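You operate a simulated robot arm through the tools that you are given. There is no shell and no other tool.

You are at the controls of a simulated robot arm. One attempt, no reset.

TASK
Wind kraft paper down to the orange mark and part the sheet.
Fine: draw the bar clear first; push it on only at the mark, till the sheet parts; draw it clear again; let nothing fall.

Only the result counts: the job must be done as asked and must still hold three seconds after the hand-in. Knocking over, shifting, dropping, spilling or breaking anything else fails it. Flat cloth is picked up by pressing the open fingertips on it (5 to 10 N) and closing them slowly along it; thin cloth reads only 2 to 8 mm in the jaws.

THE ROBOT
A 7-joint arm with a two-finger parallel gripper, fixed in place. Base frame: the origin is on the floor under the middle of its stand, x ahead of it, y to its left, z up. Readings come in m, rad, newtons and seconds.
With the tool pointing down near the work surface it reaches from about 0.1 to 0.92 m from the base axis. Its first joint turns from -2.897 to 2.897 rad. Payload 1.57 kg.
The TCP is the grasp point between the finger pads, 0.03 m short of the fingertips. In the tool frame z runs along the fingers and y along their closing line. The gripper opens to 0.11 m. The fingers are 0.024 m wide and 0.012 m thick; the gripper's body (0.048 by 0.112 m) begins 0.078 m behind the TCP.
Orientation is that of the tool frame in the base frame, as a unit quaternion [w, x, y, z]. With the fingers straight down and closing along the base's y, the tool's x points along the base's -x, its y along +y and its z along -z.

THE INTERFACE
- The arm moves only by the tool nudge_tool. Its argument "series" is a list of rows, each an object (a shift or turn left out is 0, a gripper value left out holds the last) with "translation": the shift along the tool's x, y, z in units of 400 mm (1.0 is 400 mm), a list of three; "rotation": the turn, a rotation vector about the tool's x, y, z in units of 180 degrees (1.0 is 180 degrees), a list of three; "fingers": the opening, from 0 (shut) to 1 (fully open). In form: [{"translation": [tx, ty, tz], "rotation": [wx, wy, wz], "fingers": fingers}, ...]. A call has 1 to 20 rows; each row is the pose to reach, as a shift and turn from the pose commanded when the call began, along the tool's axes at that moment. A call with a number of a shift or a turn outside -1 to 1 is refused whole. Rows are played at 5 a second. More than 0.05 m and 0.15 rad between two rows, or a gripper value outside its range, and nothing of the call is played. A pose out of reach is approached as far as the arm can. The call stops where the force on the tool passes 70 N (or 10 N more than at its start, if that is more) or the arm is blocked; 0.2 s more then pass. The fingers move at their own pace (about 0.108 m/s each) and stop on an object; they squeeze with about 26 N. The grip force told is the motor's: it shows also when the fingers shut on nothing. Time passes only in rows, and 0.2 s behind the last, so rows that repeat a pose let the fingers close. The reply holds the time, the measured pose of the TCP, the force on the tool along the base axes, the opening and the grip force, in the units named above and with some noise, with the torque about the TCP (base axes, N m) and any sound that the robot's microphone picked up, and new pictures: "pictures" is both (left out), scene, wrist or none.
- Cameras (640 x 400 px; columns grow to the right, rows downward): "scene" is fixed at [0.2288, -0.5031, 1.6368]; the picture's right is [0.34, -0.94, 0.00], its down [-0.75, -0.27, -0.60] and it looks along [0.57, 0.21, -0.80] (base axes); focal length 265 px, centre (320, 200). "wrist" rides on the gripper at [0.07, 0.016, -0.141] in the tool frame; the picture's right is [-0.23, 0.97, 0.00], its down [-0.86, -0.20, -0.48] and it looks along [-0.47, -0.11, 0.88] (tool axes); focal length 222 px, centre (320, 200). There is no depth. A picture from a camera that has moved, and an enlarged one, comes with that camera's place and axes in the base frame and with its lens. The place of the scene camera against the robot may be out by one fixed shift of up to 0.018 m in any direction.
- raise_lower(by): slides the trunk up (or, below 0, down) by that many m; the arm rides with it, the base frame stays. It gives what a move gives, with no picture.
- inspect(camera, box): a new picture of the part [left, top, right, bottom] of that camera's present view, enlarged. The clock stands still meanwhile.
- hand_in(): hands the job in; it is judged then, once.

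Nothing tells you positions but the pictures and the camera data. Unless the task says otherwise, let go and move clear before handing in.

The tools are called after "Emit:" by a JSON object that holds its "fn" and its "kwargs". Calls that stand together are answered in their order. nudge_tool: Moves the arm, as the interface text tells. Its arguments: {"type":"object","properties":{"series":{"type":"array"},"pictures":{"type":"string","enum":["both","scene","wrist","none"]}},"required":["series"]} The other tools are called the same way: raise_lower (by) moves the trunk up or down; inspect (camera, box) takes an enlarged picture of a part of a camera's view; hand_in () hands the job in.

At the start:

```text
time_s: 0.0
eef_pos: [0.4683, -0.339, 1.3774]
ee_rot: [0.001, 0.001, 1.0, 0.001]
contact_force: [-1.0, 0.3, 0.2]
wrist_torque: [0.03, -0.01, 0.0]
width: 0.1101
grip_force: 0.1
trunk travel left (down, up): [-0.5, 0.11]
```

scene: 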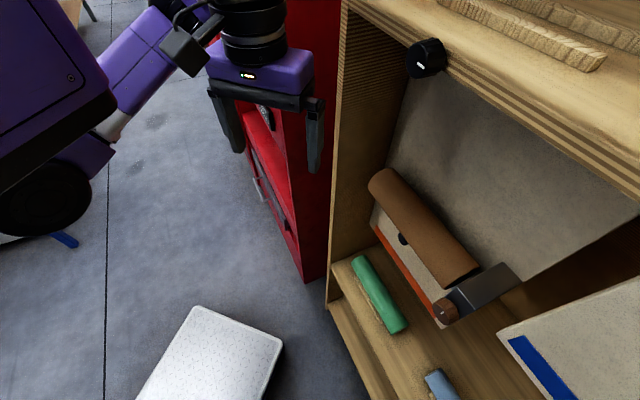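
wrist: 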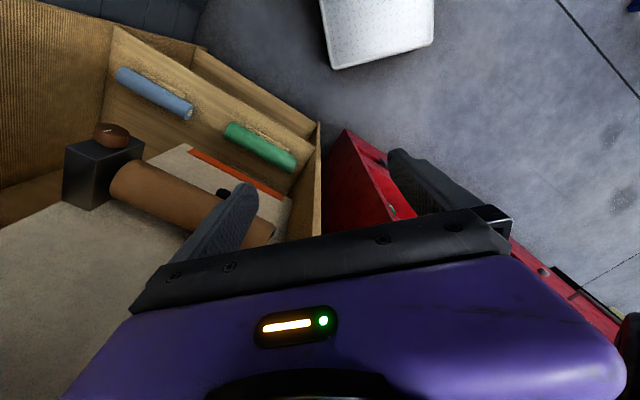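

I see a wooden cabinet with a brown kraft paper roll mounted on a back board, an orange mark line on the board, a dark box at one end with a brown knob, and a black knob on the cabinet's top front edge. I'll enlarge the pictures to understand the mechanism before moving.

Emit:
{"fn": "inspect", "kwargs": {"camera": "scene", "box": [320, 140, 560, 350]}}

Emit:
{"fn": "inspect", "kwargs": {"camera": "wrist", "box": [40, 50, 340, 270]}}

Emit:
{"fn": "inspect", "kwargs": {"camera": "scene", "box": [330, 0, 640, 200]}}

Emit:
{"fn": "inspect", "kwargs": {"camera": "scene", "box": [400, 240, 640, 400]}}

```text
1.90 times, centred on (440, 245) of scene
camera zoom: at [0.2288, -0.5031, 1.6368], right [0.34, -0.94, 0.0], down [-0.75, -0.27, -0.6], along [0.57, 0.21, -0.8], focal length 504 px, centre (91, 114)
```

zoom: 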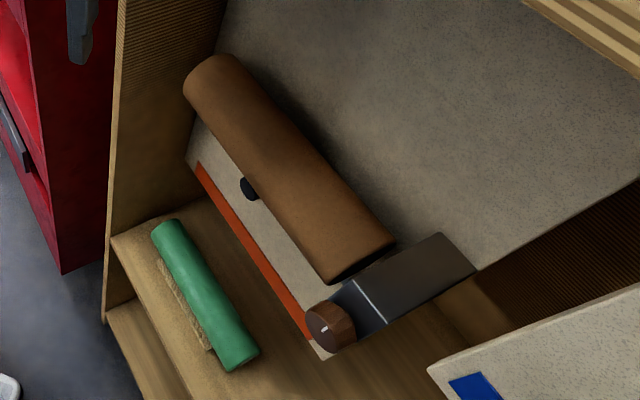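

```text
1.82 times, centred on (190, 160) of wrist
camera zoom: at [0.3972, -0.3248, 1.5181], right [0.23, 0.97, 0.0], down [0.86, -0.2, 0.48], along [0.47, -0.11, -0.88], focal length 404 px, centre (556, 273)
```

zoom: 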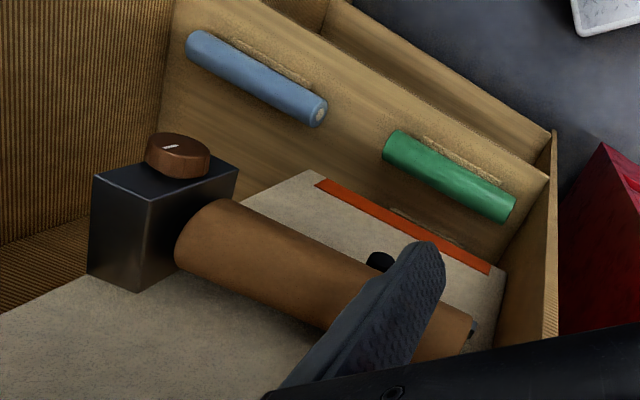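

```text
2.00 times, centred on (485, 100) of scene
camera zoom: at [0.2288, -0.5031, 1.6368], right [0.34, -0.94, 0.0], down [-0.75, -0.27, -0.6], along [0.57, 0.21, -0.8], focal length 530 px, centre (-10, 400)
```

zoom: 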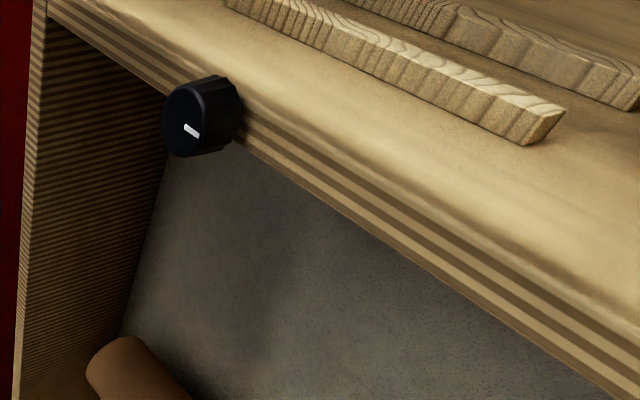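

```text
2.50 times, centred on (520, 320) of scene
camera zoom: at [0.2288, -0.5031, 1.6368], right [0.34, -0.94, 0.0], down [-0.75, -0.27, -0.6], along [0.57, 0.21, -0.8], focal length 662 px, centre (-180, -100)
```

zoom: 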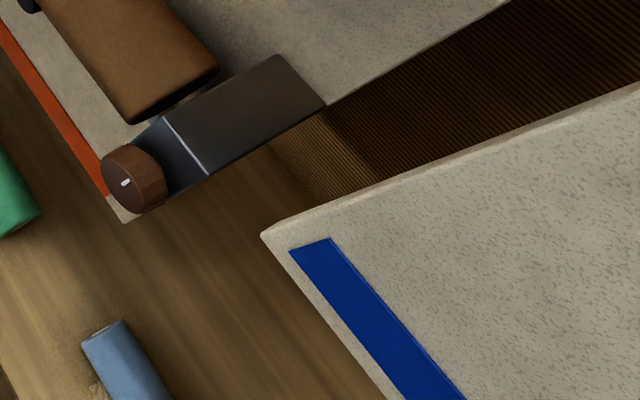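

The kraft roll looks to be near (0.54, -0.58, 1.21) inside a cabinet turned about 45° to the robot. A brown knob on a dark box sits at about (0.40, -0.63, 1.21). I'll back off toward the robot and turn the gripper toward the cabinet for a frontal view before touching anything.

Emit:
{"fn": "nudge_tool", "kwargs": {"series": [{"translation": [0.05, 0.03, 0.01], "rotation": [0, 0, 0.04]}, {"translation": [0.1, 0.06, 0.02], "rotation": [0, 0, 0.08]}, {"translation": [0.15, 0.09, 0.03], "rotation": [0, 0, 0.12]}, {"translation": [0.2, 0.12, 0.04], "rotation": [0, 0, 0.16]}, {"translation": [0.25, 0.15, 0.05], "rotation": [0, 0, 0.2]}, {"translation": [0.3, 0.18, 0.06], "rotation": [0, 0, 0.24]}, {"translation": [0.37, 0.225, 0.075], "rotation": [0, 0, 0.25]}]}}

```text
time_s: 0.8
eef_pos: [0.4133, -0.3118, 1.3655]
ee_rot: [-0.004, 0.168, 0.986, -0.003]
contact_force: [-0.3, -9.1, -1.0]
wrist_torque: [1.46, -0.13, 0.68]
width: 0.11
grip_force: 0.0
trunk travel left (down, up): [-0.5, 0.11]
stopped in row 4: the force on the tool passed its limit at 121 N (the readings are from after the stop); the commanded pose is now the measured one
camera wrist: at [0.353, -0.2727, 1.5067], right [0.54, 0.84, -0.01], down [0.74, -0.47, 0.47], along [0.39, -0.26, -0.88], focal length 222 px, centre (320, 200)
```

scene: 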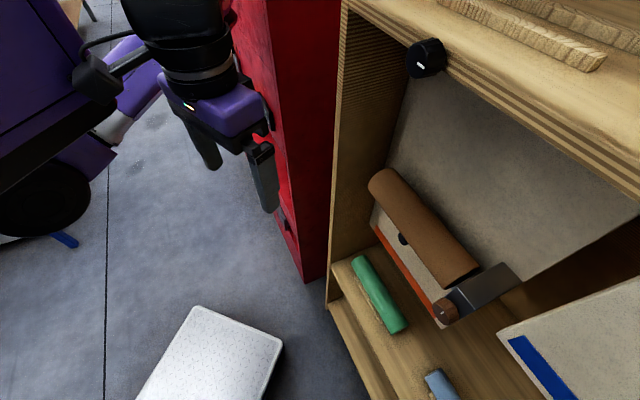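
wrist: 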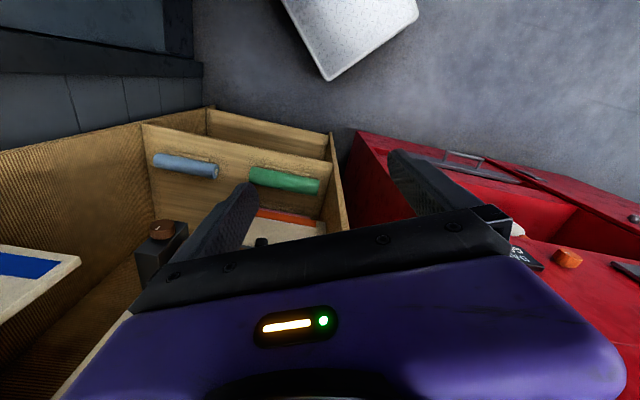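

The tool stopped on a contact, and the force and torque put it on the wrist camera, against the robot's own upper arm. I'll back off along the way I came and then look closer at the arm's shape before choosing another route.

Emit:
{"fn": "nudge_tool", "kwargs": {"series": [{"translation": [-0.05, -0.03, 0]}, {"translation": [-0.1, -0.055, 0]}], "pictures": "scene"}}

Emit:
{"fn": "inspect", "kwargs": {"camera": "scene", "box": [0, 0, 340, 240]}}

```text
time_s: 1.4
eef_pos: [0.4428, -0.346, 1.3653]
ee_rot: [-0.005, 0.169, 0.986, -0.003]
contact_force: [0.5, 0.0, -0.3]
wrist_torque: [-0.03, -0.02, -0.01]
width: 0.1096
grip_force: 0.0
trunk travel left (down, up): [-0.5, 0.11]
```

scene: 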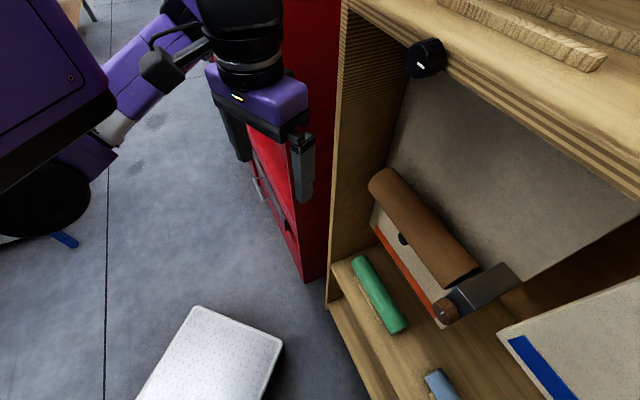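

```text
1.67 times, centred on (170, 120) of scene
camera zoom: at [0.2288, -0.5031, 1.6368], right [0.34, -0.94, 0.0], down [-0.75, -0.27, -0.6], along [0.57, 0.21, -0.8], focal length 441 px, centre (570, 333)
```

zoom: 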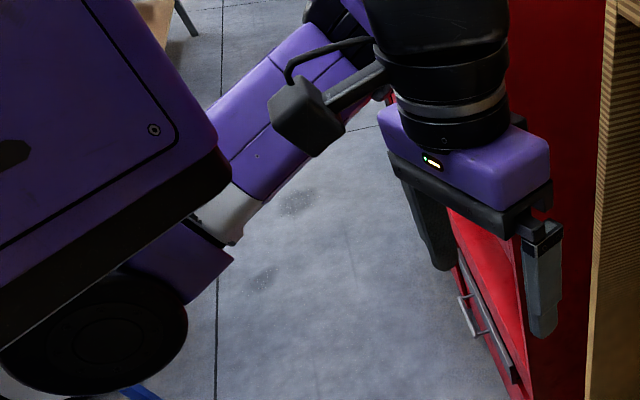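

The robot's torso box overhangs the arm, and that is what the camera hit. I'll lower the tool well below that box first, then pitch it toward the cabinet.

Emit:
{"fn": "nudge_tool", "kwargs": {"series": [{"translation": [0, 0, 0.1]}, {"translation": [0, 0, 0.2]}, {"translation": [0, 0, 0.3]}, {"translation": [0, 0, 0.4]}]}}

```text
time_s: 2.4
eef_pos: [0.4392, -0.3481, 1.2031]
ee_rot: [-0.004, 0.169, 0.986, -0.003]
contact_force: [-0.1, 0.1, -0.1]
wrist_torque: [0.02, -0.03, -0.03]
width: 0.1101
grip_force: 0.0
trunk travel left (down, up): [-0.5, 0.11]
camera wrist: at [0.3798, -0.3085, 1.3446], right [0.54, 0.84, -0.01], down [0.74, -0.47, 0.47], along [0.39, -0.26, -0.88], focal length 222 px, centre (320, 200)
```

scene: 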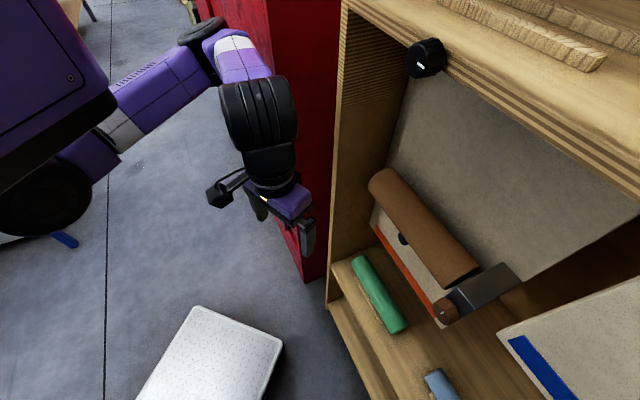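
wrist: 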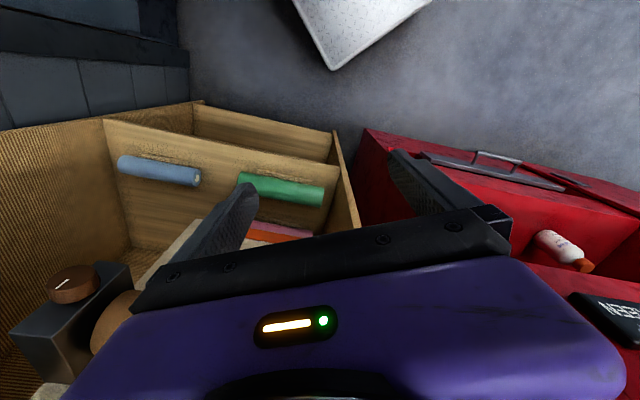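

The tool is clear below the torso now. Next I'll finish the yaw to about 45°, which squares the tool to the cabinet front.

Emit:
{"fn": "nudge_tool", "kwargs": {"series": [{"rotation": [0, 0, 0.04]}, {"rotation": [0, 0, 0.08]}, {"rotation": [0, 0, 0.12]}, {"rotation": [0, 0, 0.145]}]}}

```text
time_s: 3.4
eef_pos: [0.44, -0.3458, 1.2052]
ee_rot: [-0.005, 0.389, 0.921, -0.003]
contact_force: [-0.2, 0.5, 0.2]
wrist_torque: [-0.02, -0.02, -0.01]
width: 0.11
grip_force: 0.0
trunk travel left (down, up): [-0.5, 0.11]
camera wrist: at [0.4043, -0.2848, 1.3454], right [0.86, 0.52, -0.01], down [0.46, -0.75, 0.48], along [0.24, -0.41, -0.88], focal length 222 px, centre (320, 200)
```

scene: 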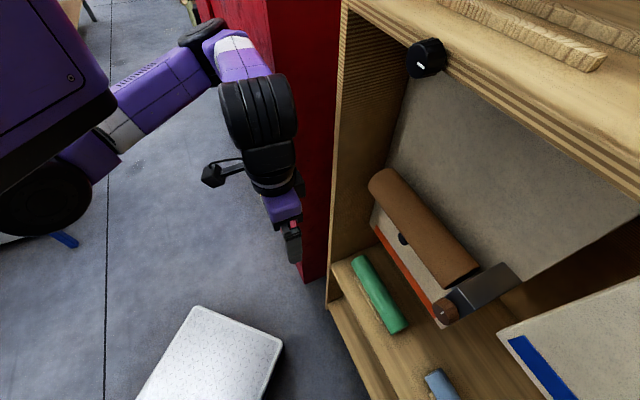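
wrist: 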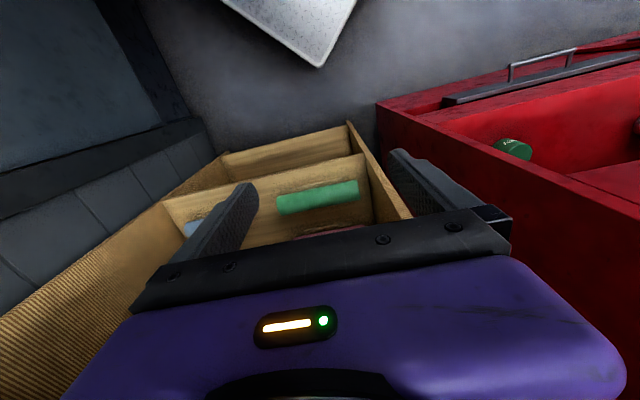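

Squared to the cabinet. Now I'll pitch the tool up toward the cabinet interior in small steps, watching the force.

Emit:
{"fn": "nudge_tool", "kwargs": {"series": [{"rotation": [0, -0.04, 0]}, {"rotation": [0, -0.08, 0]}, {"rotation": [0, -0.12, 0]}, {"rotation": [0, -0.16, 0]}, {"rotation": [0, -0.2, 0]}, {"rotation": [0, -0.24, 0]}]}}

```text
time_s: 4.8
eef_pos: [0.4444, -0.3907, 1.2181]
ee_rot: [0.336, 0.359, 0.858, -0.146]
contact_force: [0.5, 0.3, -0.2]
wrist_torque: [-0.04, 0.04, -0.03]
width: 0.11
grip_force: 0.0
out of reach, approached as far as the arm can: row 5, 6
trunk travel left (down, up): [-0.5, 0.11]
camera wrist: at [0.3526, -0.2746, 1.2732], right [0.81, 0.56, 0.15], down [0.07, -0.35, 0.94], along [0.58, -0.75, -0.32], focal length 222 px, centre (320, 200)
```

scene: 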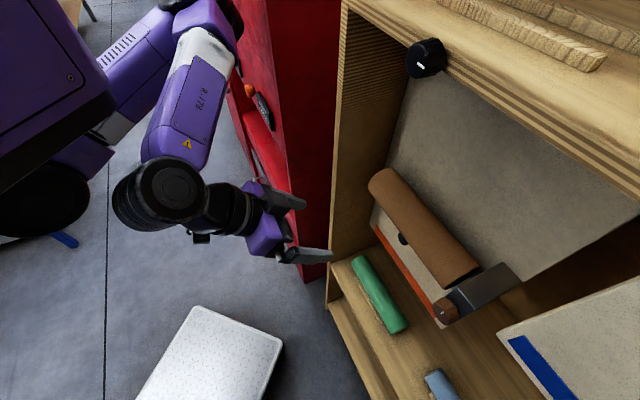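
wrist: 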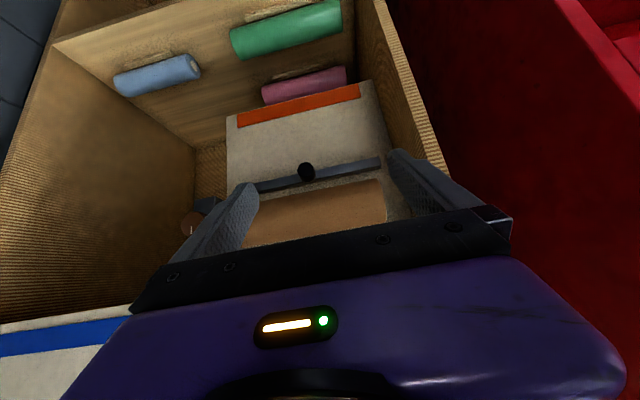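

Now I have the key view, which is upside down: image-down is world-up. Below the roll a grey bar with a black knob at its middle crosses the board, and the orange mark is lower down. I'll enlarge it.

Emit:
{"fn": "inspect", "kwargs": {"camera": "wrist", "box": [170, 60, 430, 250]}}

Emit:
{"fn": "inspect", "kwargs": {"camera": "wrist", "box": [0, 0, 320, 370]}}

Emit:
{"fn": "inspect", "kwargs": {"camera": "scene", "box": [360, 150, 530, 340]}}

```text
2.11 times, centred on (300, 155) of wrist
camera zoom: at [0.3526, -0.2746, 1.2732], right [0.81, 0.56, 0.15], down [0.07, -0.35, 0.94], along [0.58, -0.75, -0.32], focal length 468 px, centre (362, 295)
```

zoom: 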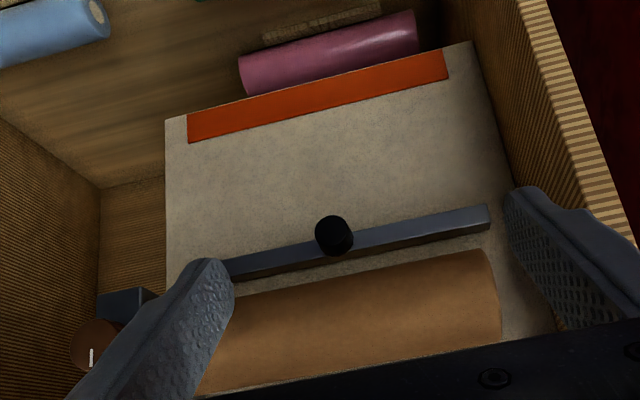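

```text
1.08 times, centred on (160, 185) of wrist (not enlarged: the box is as wide or as high as the picture)
camera zoom: at [0.3526, -0.2746, 1.2732], right [0.81, 0.56, 0.15], down [0.07, -0.35, 0.94], along [0.58, -0.75, -0.32], focal length 240 px, centre (493, 216)
```

zoom: 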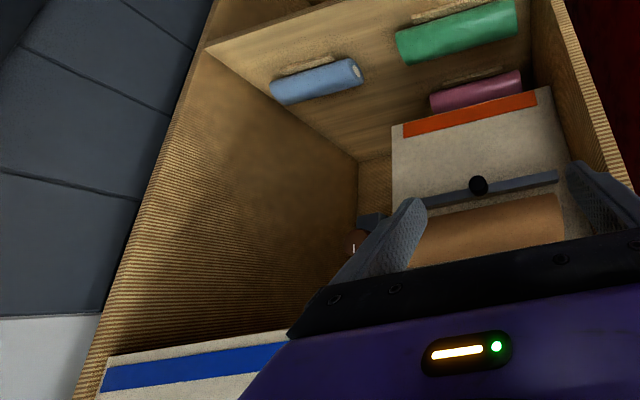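

```text
2.11 times, centred on (445, 245) of scene
camera zoom: at [0.2288, -0.5031, 1.6368], right [0.34, -0.94, 0.0], down [-0.75, -0.27, -0.6], along [0.57, 0.21, -0.8], focal length 557 px, centre (57, 105)
```

zoom: 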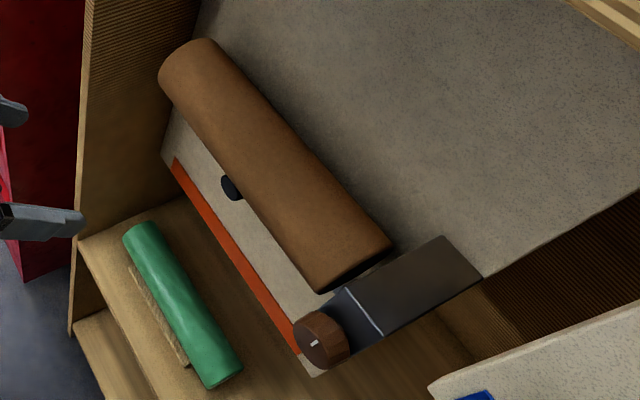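

The layout is now clear to me. The bar's black knob is near (0.567, -0.582, 1.087) and the roll axis is at about z 1.17. The brown winding knob is near (0.398, -0.649, 1.174). I'll move toward the bar knob while bringing the tool level.

Emit:
{"fn": "nudge_tool", "kwargs": {"series": [{"translation": [-0.002, -0.011, 0.042], "rotation": [0, -0.02, 0]}, {"translation": [-0.004, -0.022, 0.084], "rotation": [0, -0.06, 0]}, {"translation": [-0.006, -0.034, 0.125], "rotation": [0, -0.1, 0]}, {"translation": [-0.008, -0.045, 0.166], "rotation": [0, -0.14, 0]}, {"translation": [-0.009, -0.056, 0.208], "rotation": [0, -0.18, 0]}, {"translation": [-0.01, -0.068, 0.249], "rotation": [0, -0.22, 0]}, {"translation": [-0.01, -0.068, 0.249], "rotation": [0, -0.24, 0]}]}}

```text
time_s: 6.4
eef_pos: [0.4774, -0.4701, 1.1541]
ee_rot: [0.626, 0.281, 0.676, -0.268]
contact_force: [0.2, -0.3, 0.3]
wrist_torque: [0.0, -0.01, 0.04]
width: 0.11
grip_force: 0.0
out of reach, approached as far as the arm can: row 2, 3, 7
trunk travel left (down, up): [-0.5, 0.11]
camera wrist: at [0.3857, -0.3552, 1.0931], right [0.71, 0.67, 0.22], down [-0.43, 0.16, 0.89], along [0.56, -0.72, 0.4], focal length 222 px, centre (320, 200)
```

scene: 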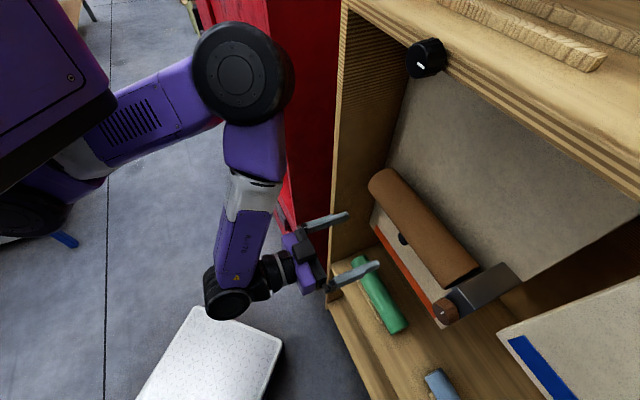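
wrist: 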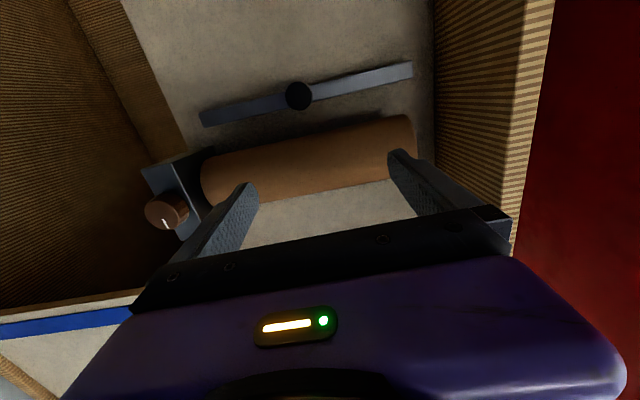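

The tool is nearly level now, with the bar, its knob, the roll and the brown knob all in view. I'll enlarge these to locate each of them accurately.

Emit:
{"fn": "inspect", "kwargs": {"camera": "wrist", "box": [180, 40, 440, 220]}}

Emit:
{"fn": "inspect", "kwargs": {"camera": "wrist", "box": [120, 130, 280, 260]}}

Emit:
{"fn": "inspect", "kwargs": {"camera": "scene", "box": [400, 240, 540, 340]}}

```text
2.22 times, centred on (310, 130) of wrist
camera zoom: at [0.3857, -0.3552, 1.0931], right [0.71, 0.67, 0.22], down [-0.43, 0.16, 0.89], along [0.56, -0.72, 0.4], focal length 494 px, centre (342, 356)
```

zoom: 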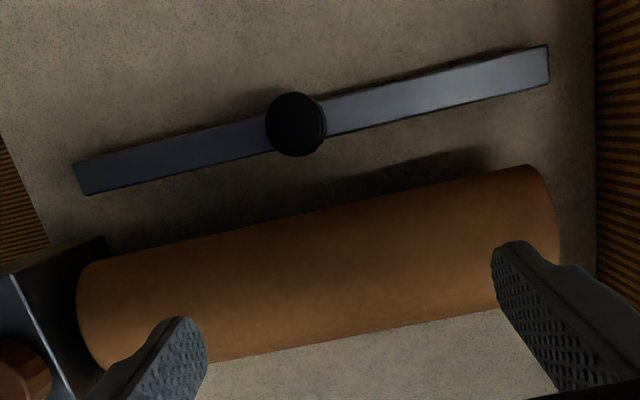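

```text
3.08 times, centred on (200, 195) of wrist
camera zoom: at [0.3857, -0.3552, 1.0931], right [0.71, 0.67, 0.22], down [-0.43, 0.16, 0.89], along [0.56, -0.72, 0.4], focal length 684 px, centre (689, 215)
```

zoom: 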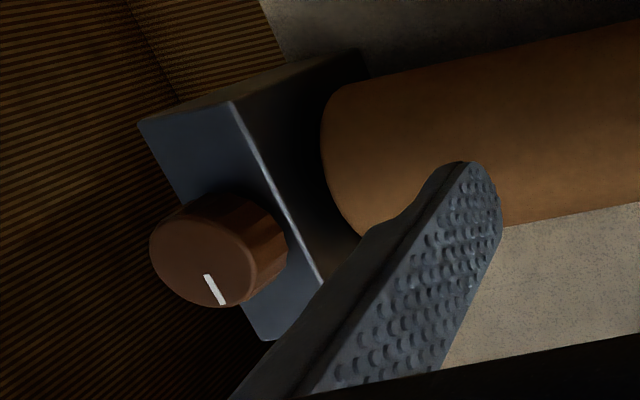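

```text
4.00 times, centred on (470, 290) of scene
camera zoom: at [0.2288, -0.5031, 1.6368], right [0.34, -0.94, 0.0], down [-0.75, -0.27, -0.6], along [0.57, 0.21, -0.8], focal length 1059 px, centre (-280, -160)
```

zoom: 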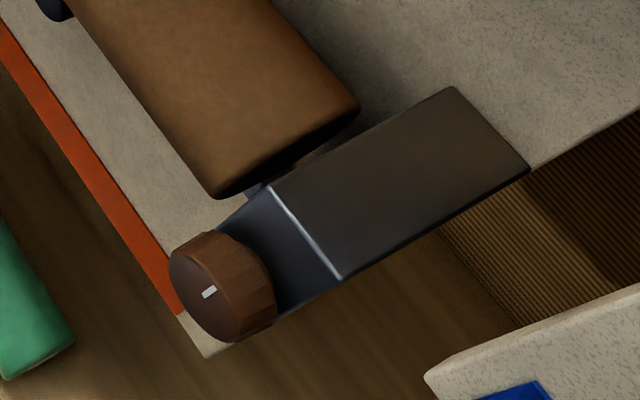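

I now take the bar knob to be at (0.571, -0.588, 1.084), about 34 mm across and standing about 24 mm off the bar. The bar runs at 44° to base x, the board is about 3 cm behind it, and the orange mark spans z 0.858–0.897. I'm moving to a pre-grasp pose in front of the bar knob.

Emit:
{"fn": "nudge_tool", "kwargs": {"series": [{"translation": [0.054, -0.012, 0.04], "rotation": [0, -0.008, 0], "fingers": 0.65}, {"translation": [0.108, -0.024, 0.1], "rotation": [0, -0.016, 0], "fingers": 0.65}, {"translation": [0.161, -0.035, 0.16], "rotation": [0, -0.022, 0], "fingers": 0.65}, {"translation": [0.161, -0.035, 0.212], "rotation": [0, -0.022, 0], "fingers": 0.65}]}}

```text
time_s: 7.4
eef_pos: [0.5096, -0.5424, 1.0946]
ee_rot: [0.65, 0.269, 0.656, -0.273]
contact_force: [-0.1, -0.5, 0.1]
wrist_torque: [0.01, 0.01, 0.01]
width: 0.0717
grip_force: 0.1
out of reach, approached as far as the arm can: row 1, 2, 3, 4
trunk travel left (down, up): [-0.5, 0.11]
camera wrist: at [0.4198, -0.4301, 1.0248], right [0.69, 0.69, 0.22], down [-0.47, 0.2, 0.86], along [0.55, -0.7, 0.46], focal length 222 px, centre (320, 200)
```

scene: 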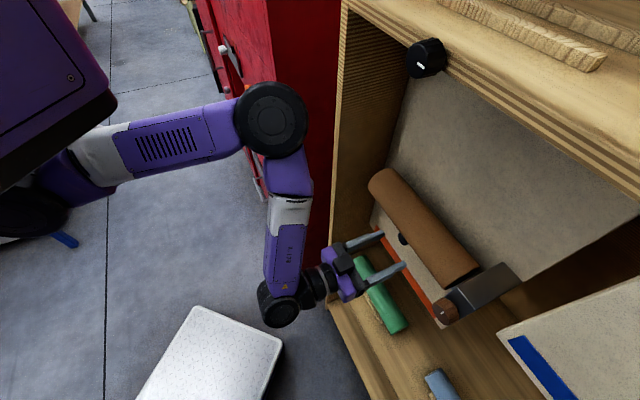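
wrist: 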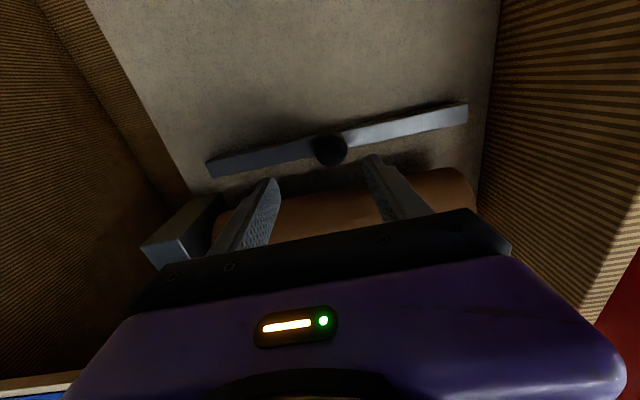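

The arm gets here but sits at a joint limit, because the shoulder is high and the forearm hangs down. Lowering the trunk while keeping the tool at the same height should free it, so I'll do that in small steps. The space under the gripper is clear down to about z 0.7.

Emit:
{"fn": "raise_lower", "kwargs": {"by": -0.1}}

Emit:
{"fn": "nudge_tool", "kwargs": {"series": [{"translation": [-0.06, 0, 0]}, {"translation": [-0.12, 0, 0]}, {"translation": [-0.18, 0, 0]}, {"translation": [-0.25, 0, 0]}], "pictures": "scene"}}

```text
time_s: 8.8
eef_pos: [0.5081, -0.5429, 0.9958]
ee_rot: [0.65, 0.268, 0.656, -0.273]
contact_force: [0.5, -1.1, 0.6]
wrist_torque: [0.02, 0.02, -0.02]
width: 0.0716
grip_force: 0.0
trunk travel left (down, up): [-0.4, 0.21]
```

```text
time_s: 9.8
eef_pos: [0.5103, -0.5397, 1.0929]
ee_rot: [0.65, 0.268, 0.657, -0.273]
contact_force: [-0.6, -0.2, -0.4]
wrist_torque: [-0.02, 0.01, 0.0]
width: 0.0715
grip_force: 0.0
trunk travel left (down, up): [-0.4, 0.21]
```

scene: 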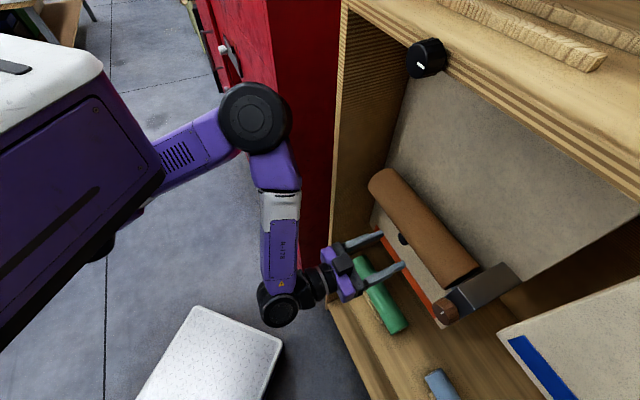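

The limit has gone with the lower trunk. The last picture agrees with my knob estimate to about 2 mm, so I'll line up with the bar knob and move in.

Emit:
{"fn": "nudge_tool", "kwargs": {"series": [{"translation": [0.021, 0.024, 0.03]}, {"translation": [0.021, 0.024, 0.08]}, {"translation": [0.021, 0.024, 0.12]}, {"translation": [0.021, 0.024, 0.15]}]}}

```text
time_s: 10.8
eef_pos: [0.5596, -0.5768, 1.0855]
ee_rot: [0.65, 0.269, 0.656, -0.273]
contact_force: [0.7, 0.5, 0.5]
wrist_torque: [0.01, 0.0, 0.0]
width: 0.0716
grip_force: 0.0
trunk travel left (down, up): [-0.4, 0.21]
camera wrist: at [0.4701, -0.4652, 1.0155], right [0.69, 0.69, 0.22], down [-0.47, 0.2, 0.86], along [0.55, -0.7, 0.46], focal length 222 px, centre (320, 200)
```

scene: 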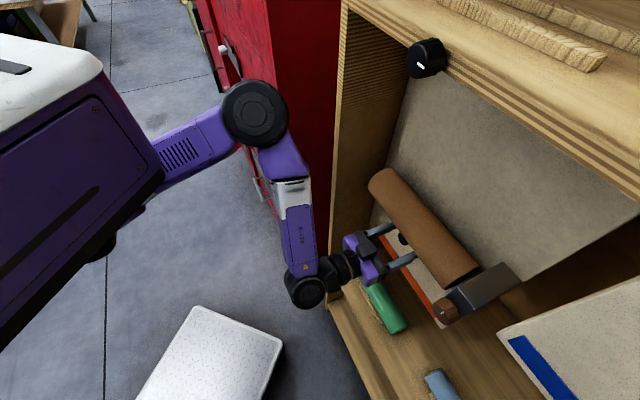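
wrist: 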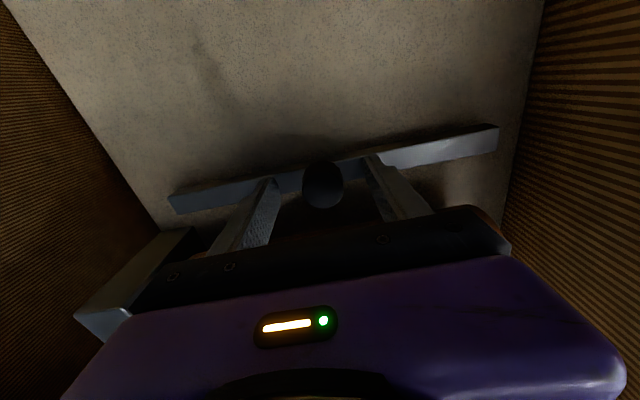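

The fingers straddle the bar knob and look well centred. I'll close on it.

Emit:
{"fn": "nudge_tool", "kwargs": {"series": [{"fingers": 0.3}, {"fingers": 0.15}, {"fingers": 0}, {"fingers": 0}], "pictures": "wrist"}}

Emit:
{"fn": "inspect", "kwargs": {"camera": "wrist", "box": [150, 100, 510, 290]}}

```text
time_s: 11.8
eef_pos: [0.5597, -0.5752, 1.0853]
ee_rot: [0.65, 0.269, 0.656, -0.273]
contact_force: [9.9, 10.0, -0.2]
wrist_torque: [-0.03, -0.03, -0.31]
width: 0.0311
grip_force: 39.9
trunk travel left (down, up): [-0.4, 0.21]
camera wrist: at [0.4715, -0.4643, 1.0153], right [0.69, 0.69, 0.22], down [-0.47, 0.2, 0.86], along [0.55, -0.69, 0.46], focal length 222 px, centre (320, 200)
```

wrist: 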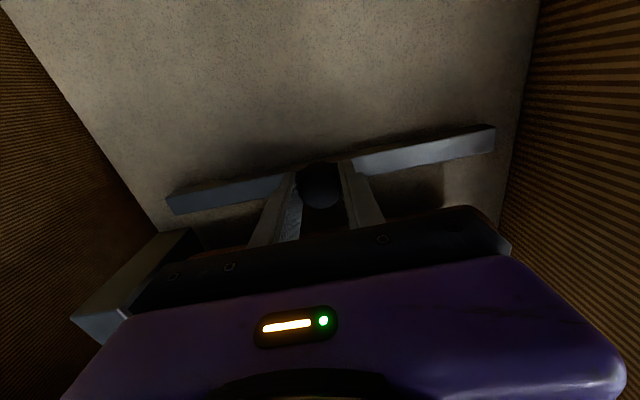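

```text
1.78 times, centred on (330, 195) of wrist
camera zoom: at [0.4715, -0.4643, 1.0153], right [0.69, 0.69, 0.22], down [-0.47, 0.2, 0.86], along [0.55, -0.69, 0.46], focal length 395 px, centre (302, 209)
```

zoom: 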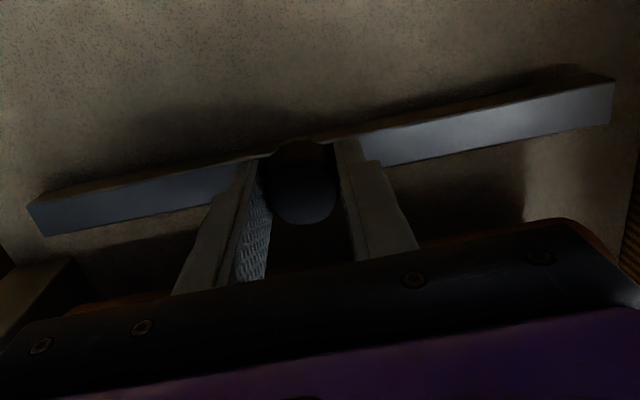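

The knob is gripped at 31 mm wide, with a small sideways load that I'll relieve. Now I'll draw the bar outward slowly along the cabinet normal, watching the force.

Emit:
{"fn": "nudge_tool", "kwargs": {"series": [{"translation": [0, 0.004, 0]}, {"translation": [0, 0.004, -0.0125]}, {"translation": [0, 0.004, -0.025]}, {"translation": [0, 0.005, -0.0375]}, {"translation": [0, 0.005, -0.05]}]}}

```text
time_s: 13.0
eef_pos: [0.5458, -0.5609, 1.0839]
ee_rot: [0.649, 0.27, 0.657, -0.273]
contact_force: [6.8, 4.6, -11.7]
wrist_torque: [-0.11, -0.15, 0.75]
width: 0.0313
grip_force: 39.8
trunk travel left (down, up): [-0.4, 0.21]
camera wrist: at [0.457, -0.4494, 1.0159], right [0.69, 0.69, 0.22], down [-0.47, 0.2, 0.86], along [0.55, -0.7, 0.46], focal length 222 px, centre (320, 200)
```

scene: 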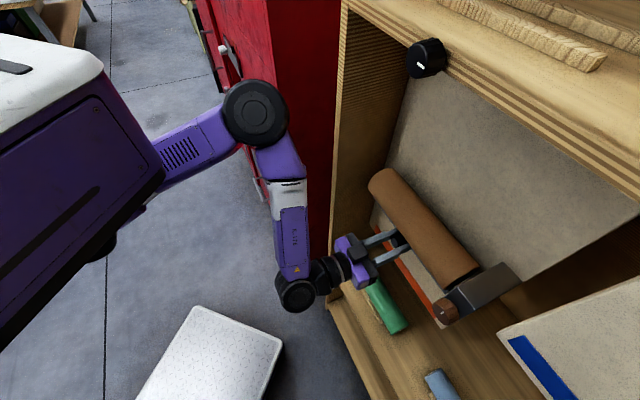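
wrist: 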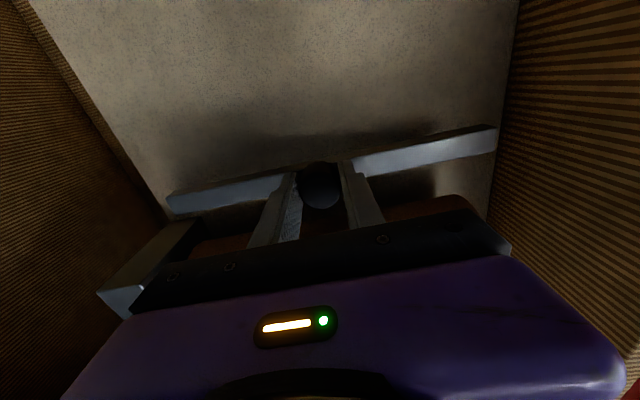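

The bar follows the grip easily and has come out about 20 mm. I'll keep drawing it, easing down slightly to relieve the vertical load.

Emit:
{"fn": "nudge_tool", "kwargs": {"series": [{"translation": [0.003, 0.002, -0.0125]}, {"translation": [0.004, 0.002, -0.025]}, {"translation": [0.004, 0.002, -0.0375]}, {"translation": [0.004, 0.002, -0.05]}]}}

```text
time_s: 14.0
eef_pos: [0.5349, -0.5486, 1.0853]
ee_rot: [0.652, 0.267, 0.655, -0.274]
contact_force: [18.6, -28.8, -4.6]
wrist_torque: [0.07, 0.06, 0.39]
width: 0.0313
grip_force: 40.5
trunk travel left (down, up): [-0.4, 0.21]
camera wrist: at [0.4454, -0.4379, 1.015], right [0.69, 0.69, 0.22], down [-0.47, 0.2, 0.86], along [0.55, -0.69, 0.47], focal length 222 px, centre (320, 200)
```

scene: 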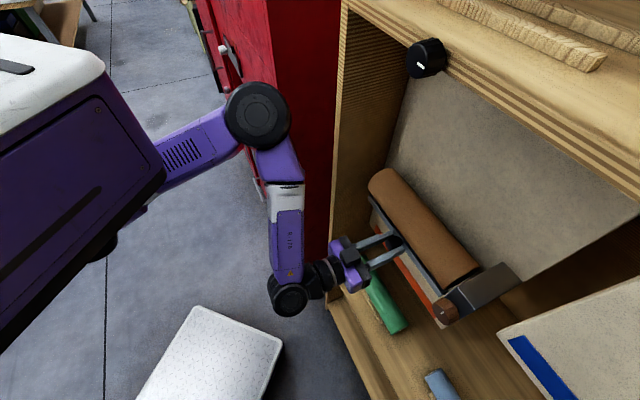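
wrist: 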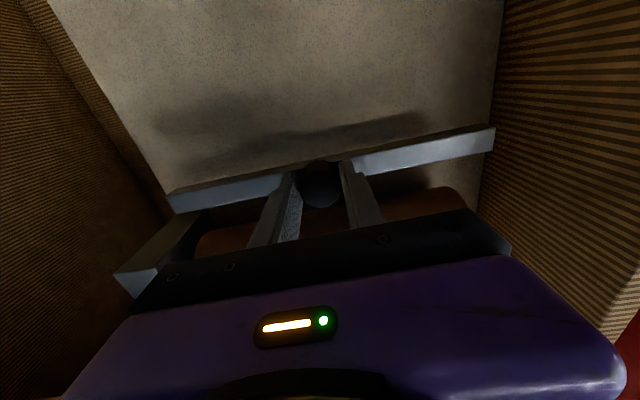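

The bar ran free for about 36 mm and has now met an end stop, since resistance rose to about 34 N. I won't pull harder. I'll relax the pull, let go, and check that the bar stays out.

Emit:
{"fn": "nudge_tool", "kwargs": {"series": [{"translation": [0, 0, 0.008]}, {"translation": [0, 0, 0.008], "fingers": 0.3}, {"translation": [0, 0, 0.008], "fingers": 0.5}, {"translation": [0, 0, 0.008], "fingers": 0.6}]}}

Emit:
{"fn": "inspect", "kwargs": {"camera": "scene", "box": [350, 150, 530, 340]}}

```text
time_s: 15.0
eef_pos: [0.5355, -0.5487, 1.084]
ee_rot: [0.651, 0.268, 0.656, -0.272]
contact_force: [0.2, -0.1, -0.3]
wrist_torque: [-0.01, 0.0, 0.02]
width: 0.0663
grip_force: 0.1
trunk travel left (down, up): [-0.4, 0.21]
camera wrist: at [0.4458, -0.4372, 1.0148], right [0.69, 0.69, 0.22], down [-0.47, 0.2, 0.86], along [0.55, -0.7, 0.46], focal length 222 px, centre (320, 200)
```

scene: 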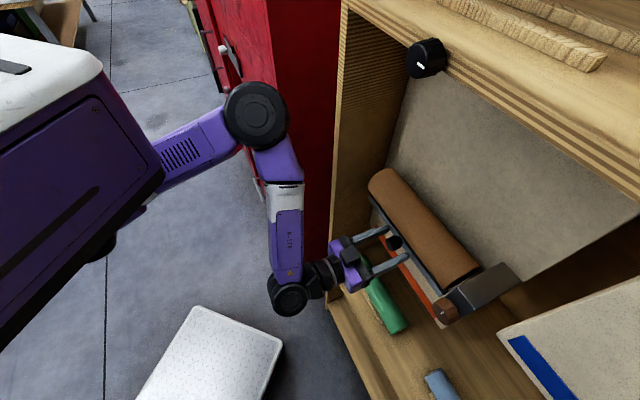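
wrist: 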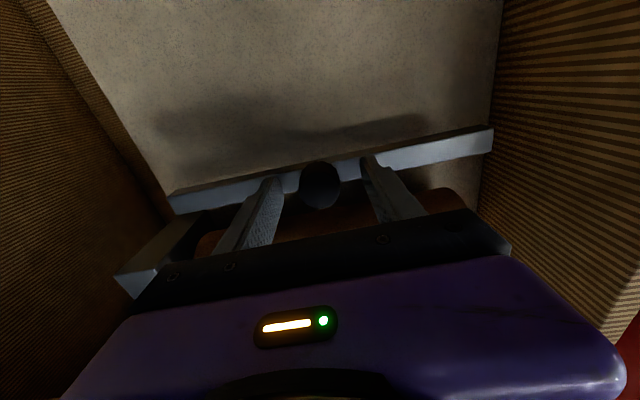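

```text
2.11 times, centred on (440, 245) of scene
camera zoom: at [0.2288, -0.5031, 1.6368], right [0.34, -0.94, 0.0], down [-0.75, -0.27, -0.6], along [0.57, 0.21, -0.8], focal length 557 px, centre (67, 105)
```

zoom: 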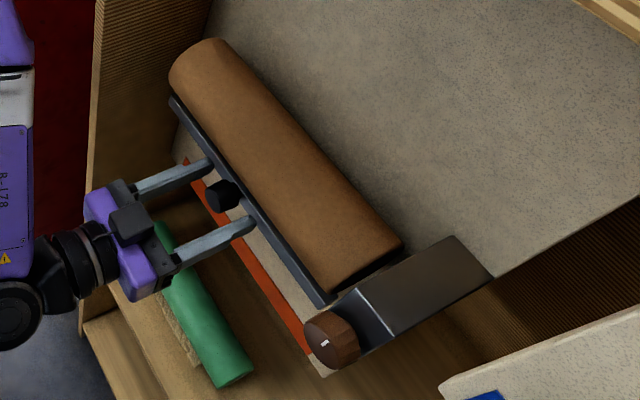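

The bar stays drawn out on its own. Next is the brown winding knob. I take its face centre as (0.395, -0.659, 1.171), about 40 mm across and standing 23 mm off the gearbox. I'll back out straight, then move across in front of it.

Emit:
{"fn": "nudge_tool", "kwargs": {"series": [{"translation": [0, 0, -0.09]}, {"translation": [0, 0, -0.18]}, {"translation": [0, 0, -0.26]}]}}

Emit:
{"fn": "inspect", "kwargs": {"camera": "wrist", "box": [100, 60, 500, 310]}}

```text
time_s: 15.8
eef_pos: [0.474, -0.4746, 1.0833]
ee_rot: [0.648, 0.265, 0.664, -0.262]
contact_force: [0.0, -0.5, -0.1]
wrist_torque: [0.01, 0.03, -0.02]
width: 0.066
grip_force: 0.1
out of reach, approached as far as the arm can: row 3
trunk travel left (down, up): [-0.4, 0.21]
camera wrist: at [0.3822, -0.3643, 1.017], right [0.68, 0.7, 0.22], down [-0.47, 0.18, 0.87], along [0.57, -0.69, 0.45], focal length 222 px, centre (320, 200)
```

scene: 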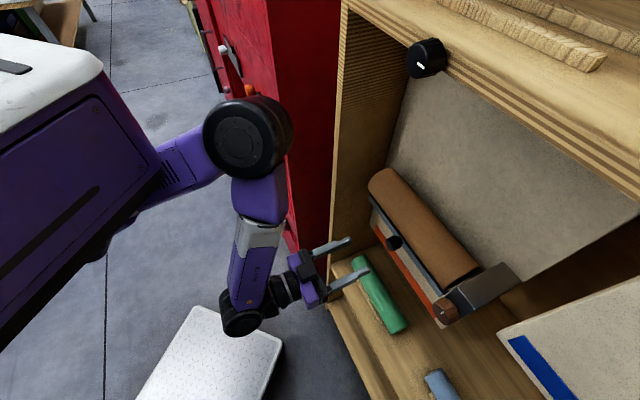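
wrist: 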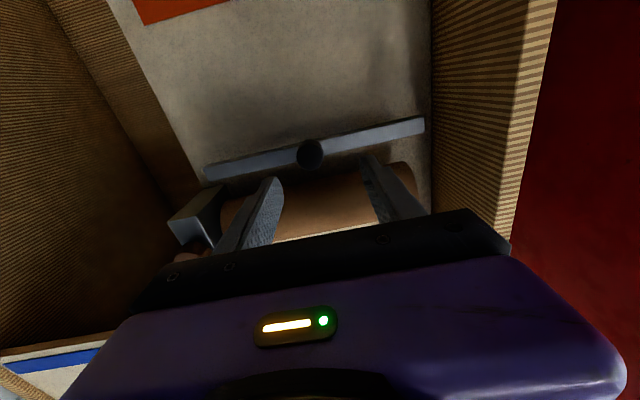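

```text
1.60 times, centred on (300, 185) of wrist
camera zoom: at [0.3822, -0.3643, 1.017], right [0.68, 0.7, 0.22], down [-0.47, 0.18, 0.87], along [0.57, -0.69, 0.45], focal length 355 px, centre (352, 224)
```

zoom: 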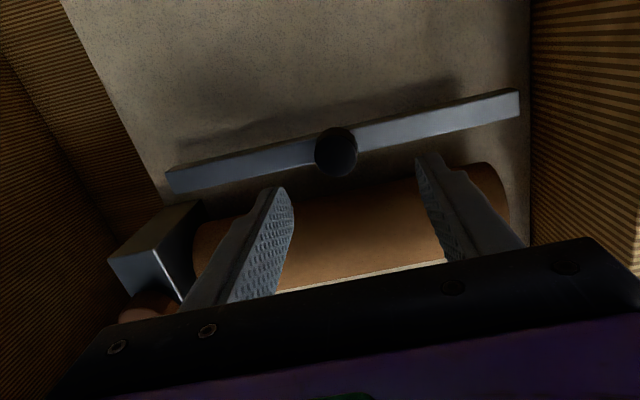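

I'm close to the same joint limit again. The target is higher though, which should help, so I'll raise and move across in front of the brown knob while correcting the yaw by about 2°.

Emit:
{"fn": "nudge_tool", "kwargs": {"series": [{"translation": [-0.06, -0.07, 0.002], "rotation": [0.003, 0, 0]}, {"translation": [-0.12, -0.15, 0.002], "rotation": [0.006, 0, 0]}, {"translation": [-0.16, -0.23, 0.002], "rotation": [0.009, -0.002, 0]}, {"translation": [-0.19, -0.31, 0.002], "rotation": [0.011, -0.004, 0]}, {"translation": [-0.21, -0.39, 0.002], "rotation": [0.011, -0.006, 0]}, {"translation": [-0.216, -0.464, 0.002], "rotation": [0.011, -0.007, 0]}]}}

```text
time_s: 17.3
eef_pos: [0.4258, -0.5977, 1.1513]
ee_rot: [0.661, 0.238, 0.675, -0.224]
contact_force: [1.1, 9.8, -2.0]
wrist_torque: [0.0, -0.05, -0.22]
width: 0.0593
grip_force: 0.1
trunk travel left (down, up): [-0.4, 0.21]
stopped in row 6: the arm was blocked; the commanded pose is now the measured one
camera wrist: at [0.3234, -0.4966, 1.085], right [0.6, 0.76, 0.24], down [-0.49, 0.12, 0.86], along [0.63, -0.64, 0.44], focal length 222 px, centre (320, 200)
```

scene: 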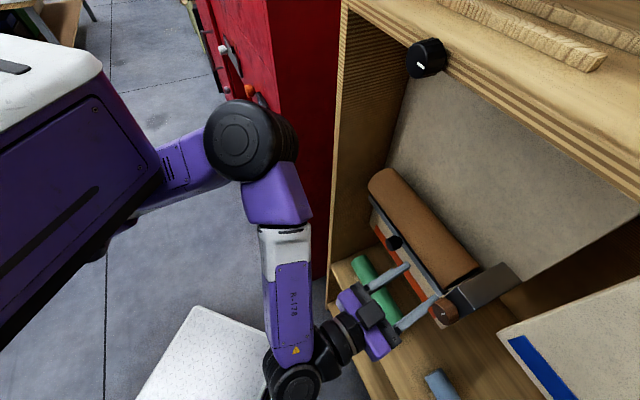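
wrist: 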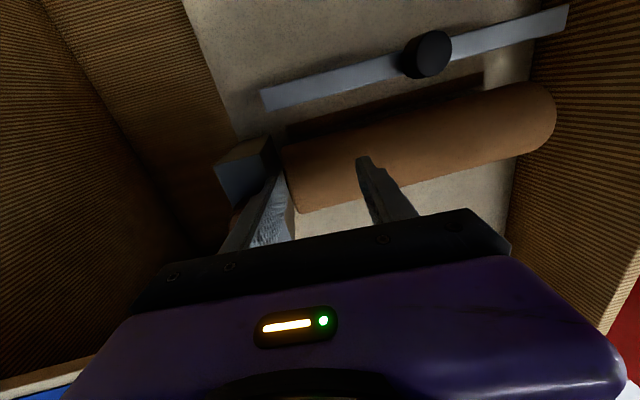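

The arm stalled because the hand was pushed off course near its joint limit, and one finger lightly touched the side of the brown knob (about 10 N). I'll back away, then lower the trunk further to relax the wrist before trying again.

Emit:
{"fn": "nudge_tool", "kwargs": {"series": [{"translation": [0.002, 0.05, -0.04]}, {"translation": [0.004, 0.1, -0.08]}, {"translation": [0.004, 0.14, -0.107]}]}}

Emit:
{"fn": "inspect", "kwargs": {"camera": "scene", "box": [350, 150, 530, 340]}}

```text
time_s: 18.3
eef_pos: [0.4357, -0.5217, 1.1241]
ee_rot: [0.648, 0.243, 0.692, -0.203]
contact_force: [0.0, -0.5, 0.2]
wrist_torque: [0.01, 0.0, 0.02]
width: 0.0661
grip_force: 0.0
trunk travel left (down, up): [-0.4, 0.21]
stopped in row 3: the arm was blocked; the commanded pose is now the measured one
camera wrist: at [0.3289, -0.4197, 1.0649], right [0.59, 0.76, 0.26], down [-0.47, 0.06, 0.88], along [0.66, -0.64, 0.39], focal length 222 px, centre (320, 200)
```

scene: 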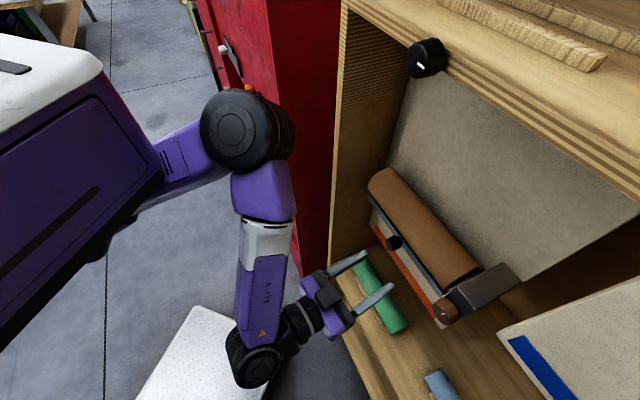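
wrist: 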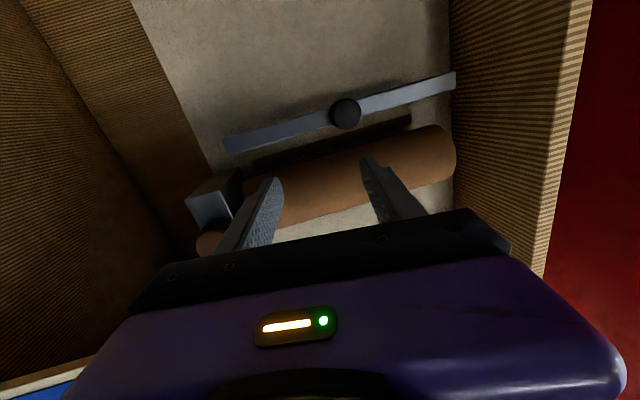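

```text
2.11 times, centred on (440, 245) of scene
camera zoom: at [0.2288, -0.5031, 1.6368], right [0.34, -0.94, 0.0], down [-0.75, -0.27, -0.6], along [0.57, 0.21, -0.8], focal length 557 px, centre (67, 105)
```

zoom: 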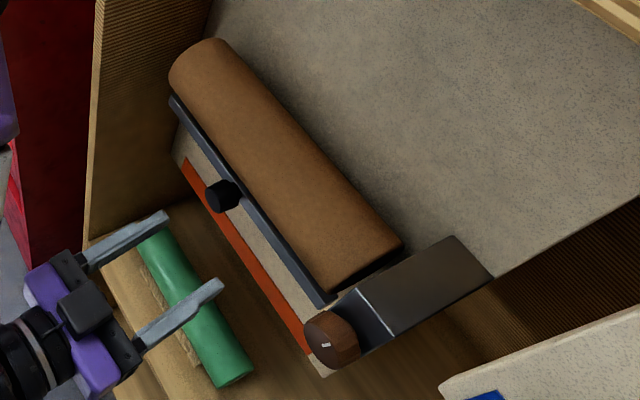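

I'm clear of the knob and nothing has moved. I'll lower the trunk another 0.15 m for a better arm posture, since there's plenty of room below the hand.

Emit:
{"fn": "raise_lower", "kwargs": {"by": -0.15}}

Emit:
{"fn": "nudge_tool", "kwargs": {"series": [{"translation": [-0.06, 0, 0]}, {"translation": [-0.12, 0, 0]}, {"translation": [-0.18, 0, 0]}, {"translation": [-0.24, 0, 0]}, {"translation": [-0.3, 0, 0]}]}}

```text
time_s: 20.0
eef_pos: [0.435, -0.522, 0.9738]
ee_rot: [0.649, 0.243, 0.692, -0.204]
contact_force: [0.0, 0.3, 0.4]
wrist_torque: [-0.03, -0.01, 0.0]
width: 0.0658
grip_force: 0.0
trunk travel left (down, up): [-0.25, 0.36]
```

```text
time_s: 21.2
eef_pos: [0.4361, -0.5338, 1.0628]
ee_rot: [0.636, 0.253, 0.702, -0.197]
contact_force: [-0.5, 0.2, -0.7]
wrist_torque: [-0.02, 0.0, 0.02]
width: 0.066
grip_force: 0.0
out of reach, approached as far as the arm can: row 5
trunk travel left (down, up): [-0.25, 0.36]
camera wrist: at [0.3304, -0.4274, 1.0098], right [0.61, 0.75, 0.27], down [-0.45, 0.04, 0.89], along [0.66, -0.66, 0.36], focal length 222 px, centre (320, 200)
```

scene: 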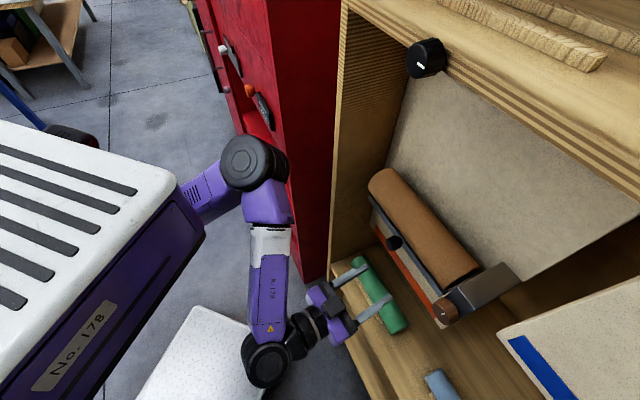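
wrist: 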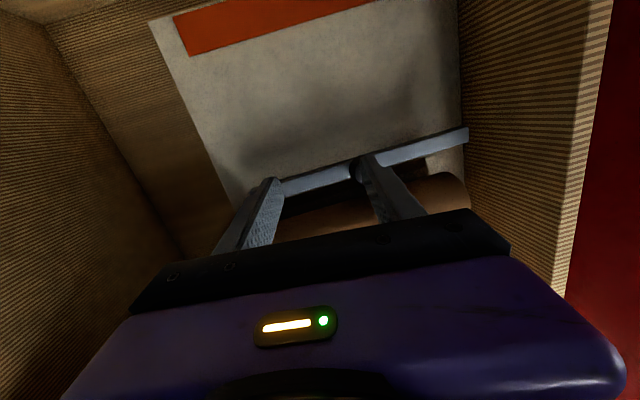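

Lowering further does not help, because the elbow now limits instead. A better plan for the winding knob is to grip it with the tool pitched about 45° down and swing the hand around the knob's axis. I'll raise the trunk back and pitch the tool down.

Emit:
{"fn": "raise_lower", "kwargs": {"by": 0.15}}

Emit:
{"fn": "nudge_tool", "kwargs": {"series": [{"translation": [0, 0, -0.03], "rotation": [0, 0.04, 0]}, {"translation": [0, 0, -0.05], "rotation": [0, 0.08, 0]}, {"translation": [0, 0, -0.05], "rotation": [0, 0.12, 0]}, {"translation": [0, 0, -0.05], "rotation": [0, 0.16, 0]}, {"translation": [0, 0, -0.05], "rotation": [0, 0.2, 0]}, {"translation": [0, 0, -0.05], "rotation": [0, 0.23, 0]}]}}

```text
time_s: 23.0
eef_pos: [0.4403, -0.5326, 1.2146]
ee_rot: [0.635, 0.25, 0.703, -0.199]
contact_force: [-0.2, -0.8, 0.0]
wrist_torque: [-0.01, -0.03, 0.01]
width: 0.0659
grip_force: 0.1
trunk travel left (down, up): [-0.4, 0.21]
```

```text
time_s: 24.4
eef_pos: [0.422, -0.5207, 1.2156]
ee_rot: [0.344, 0.307, 0.882, -0.098]
contact_force: [-0.7, -0.7, -0.3]
wrist_torque: [-0.04, 0.01, 0.0]
width: 0.066
grip_force: 0.0
trunk travel left (down, up): [-0.4, 0.21]
camera wrist: at [0.3126, -0.4202, 1.2747], right [0.72, 0.66, 0.19], down [0.11, -0.38, 0.92], along [0.68, -0.64, -0.35], focal length 222 px, centre (320, 200)
```

scene: 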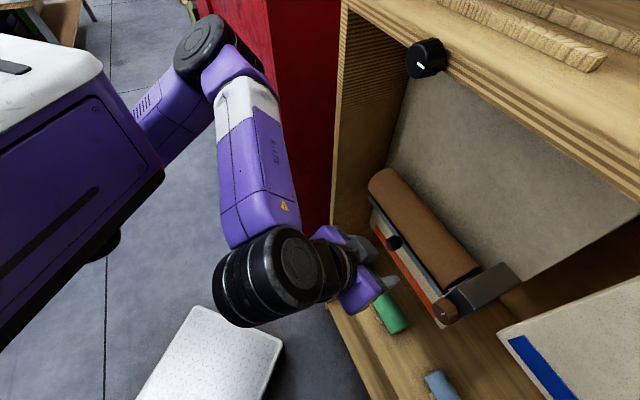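
wrist: 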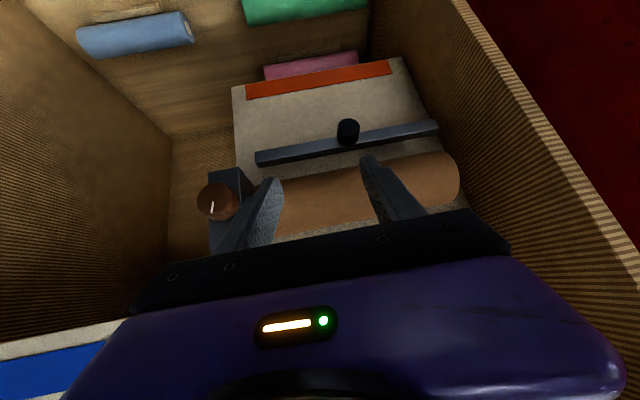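

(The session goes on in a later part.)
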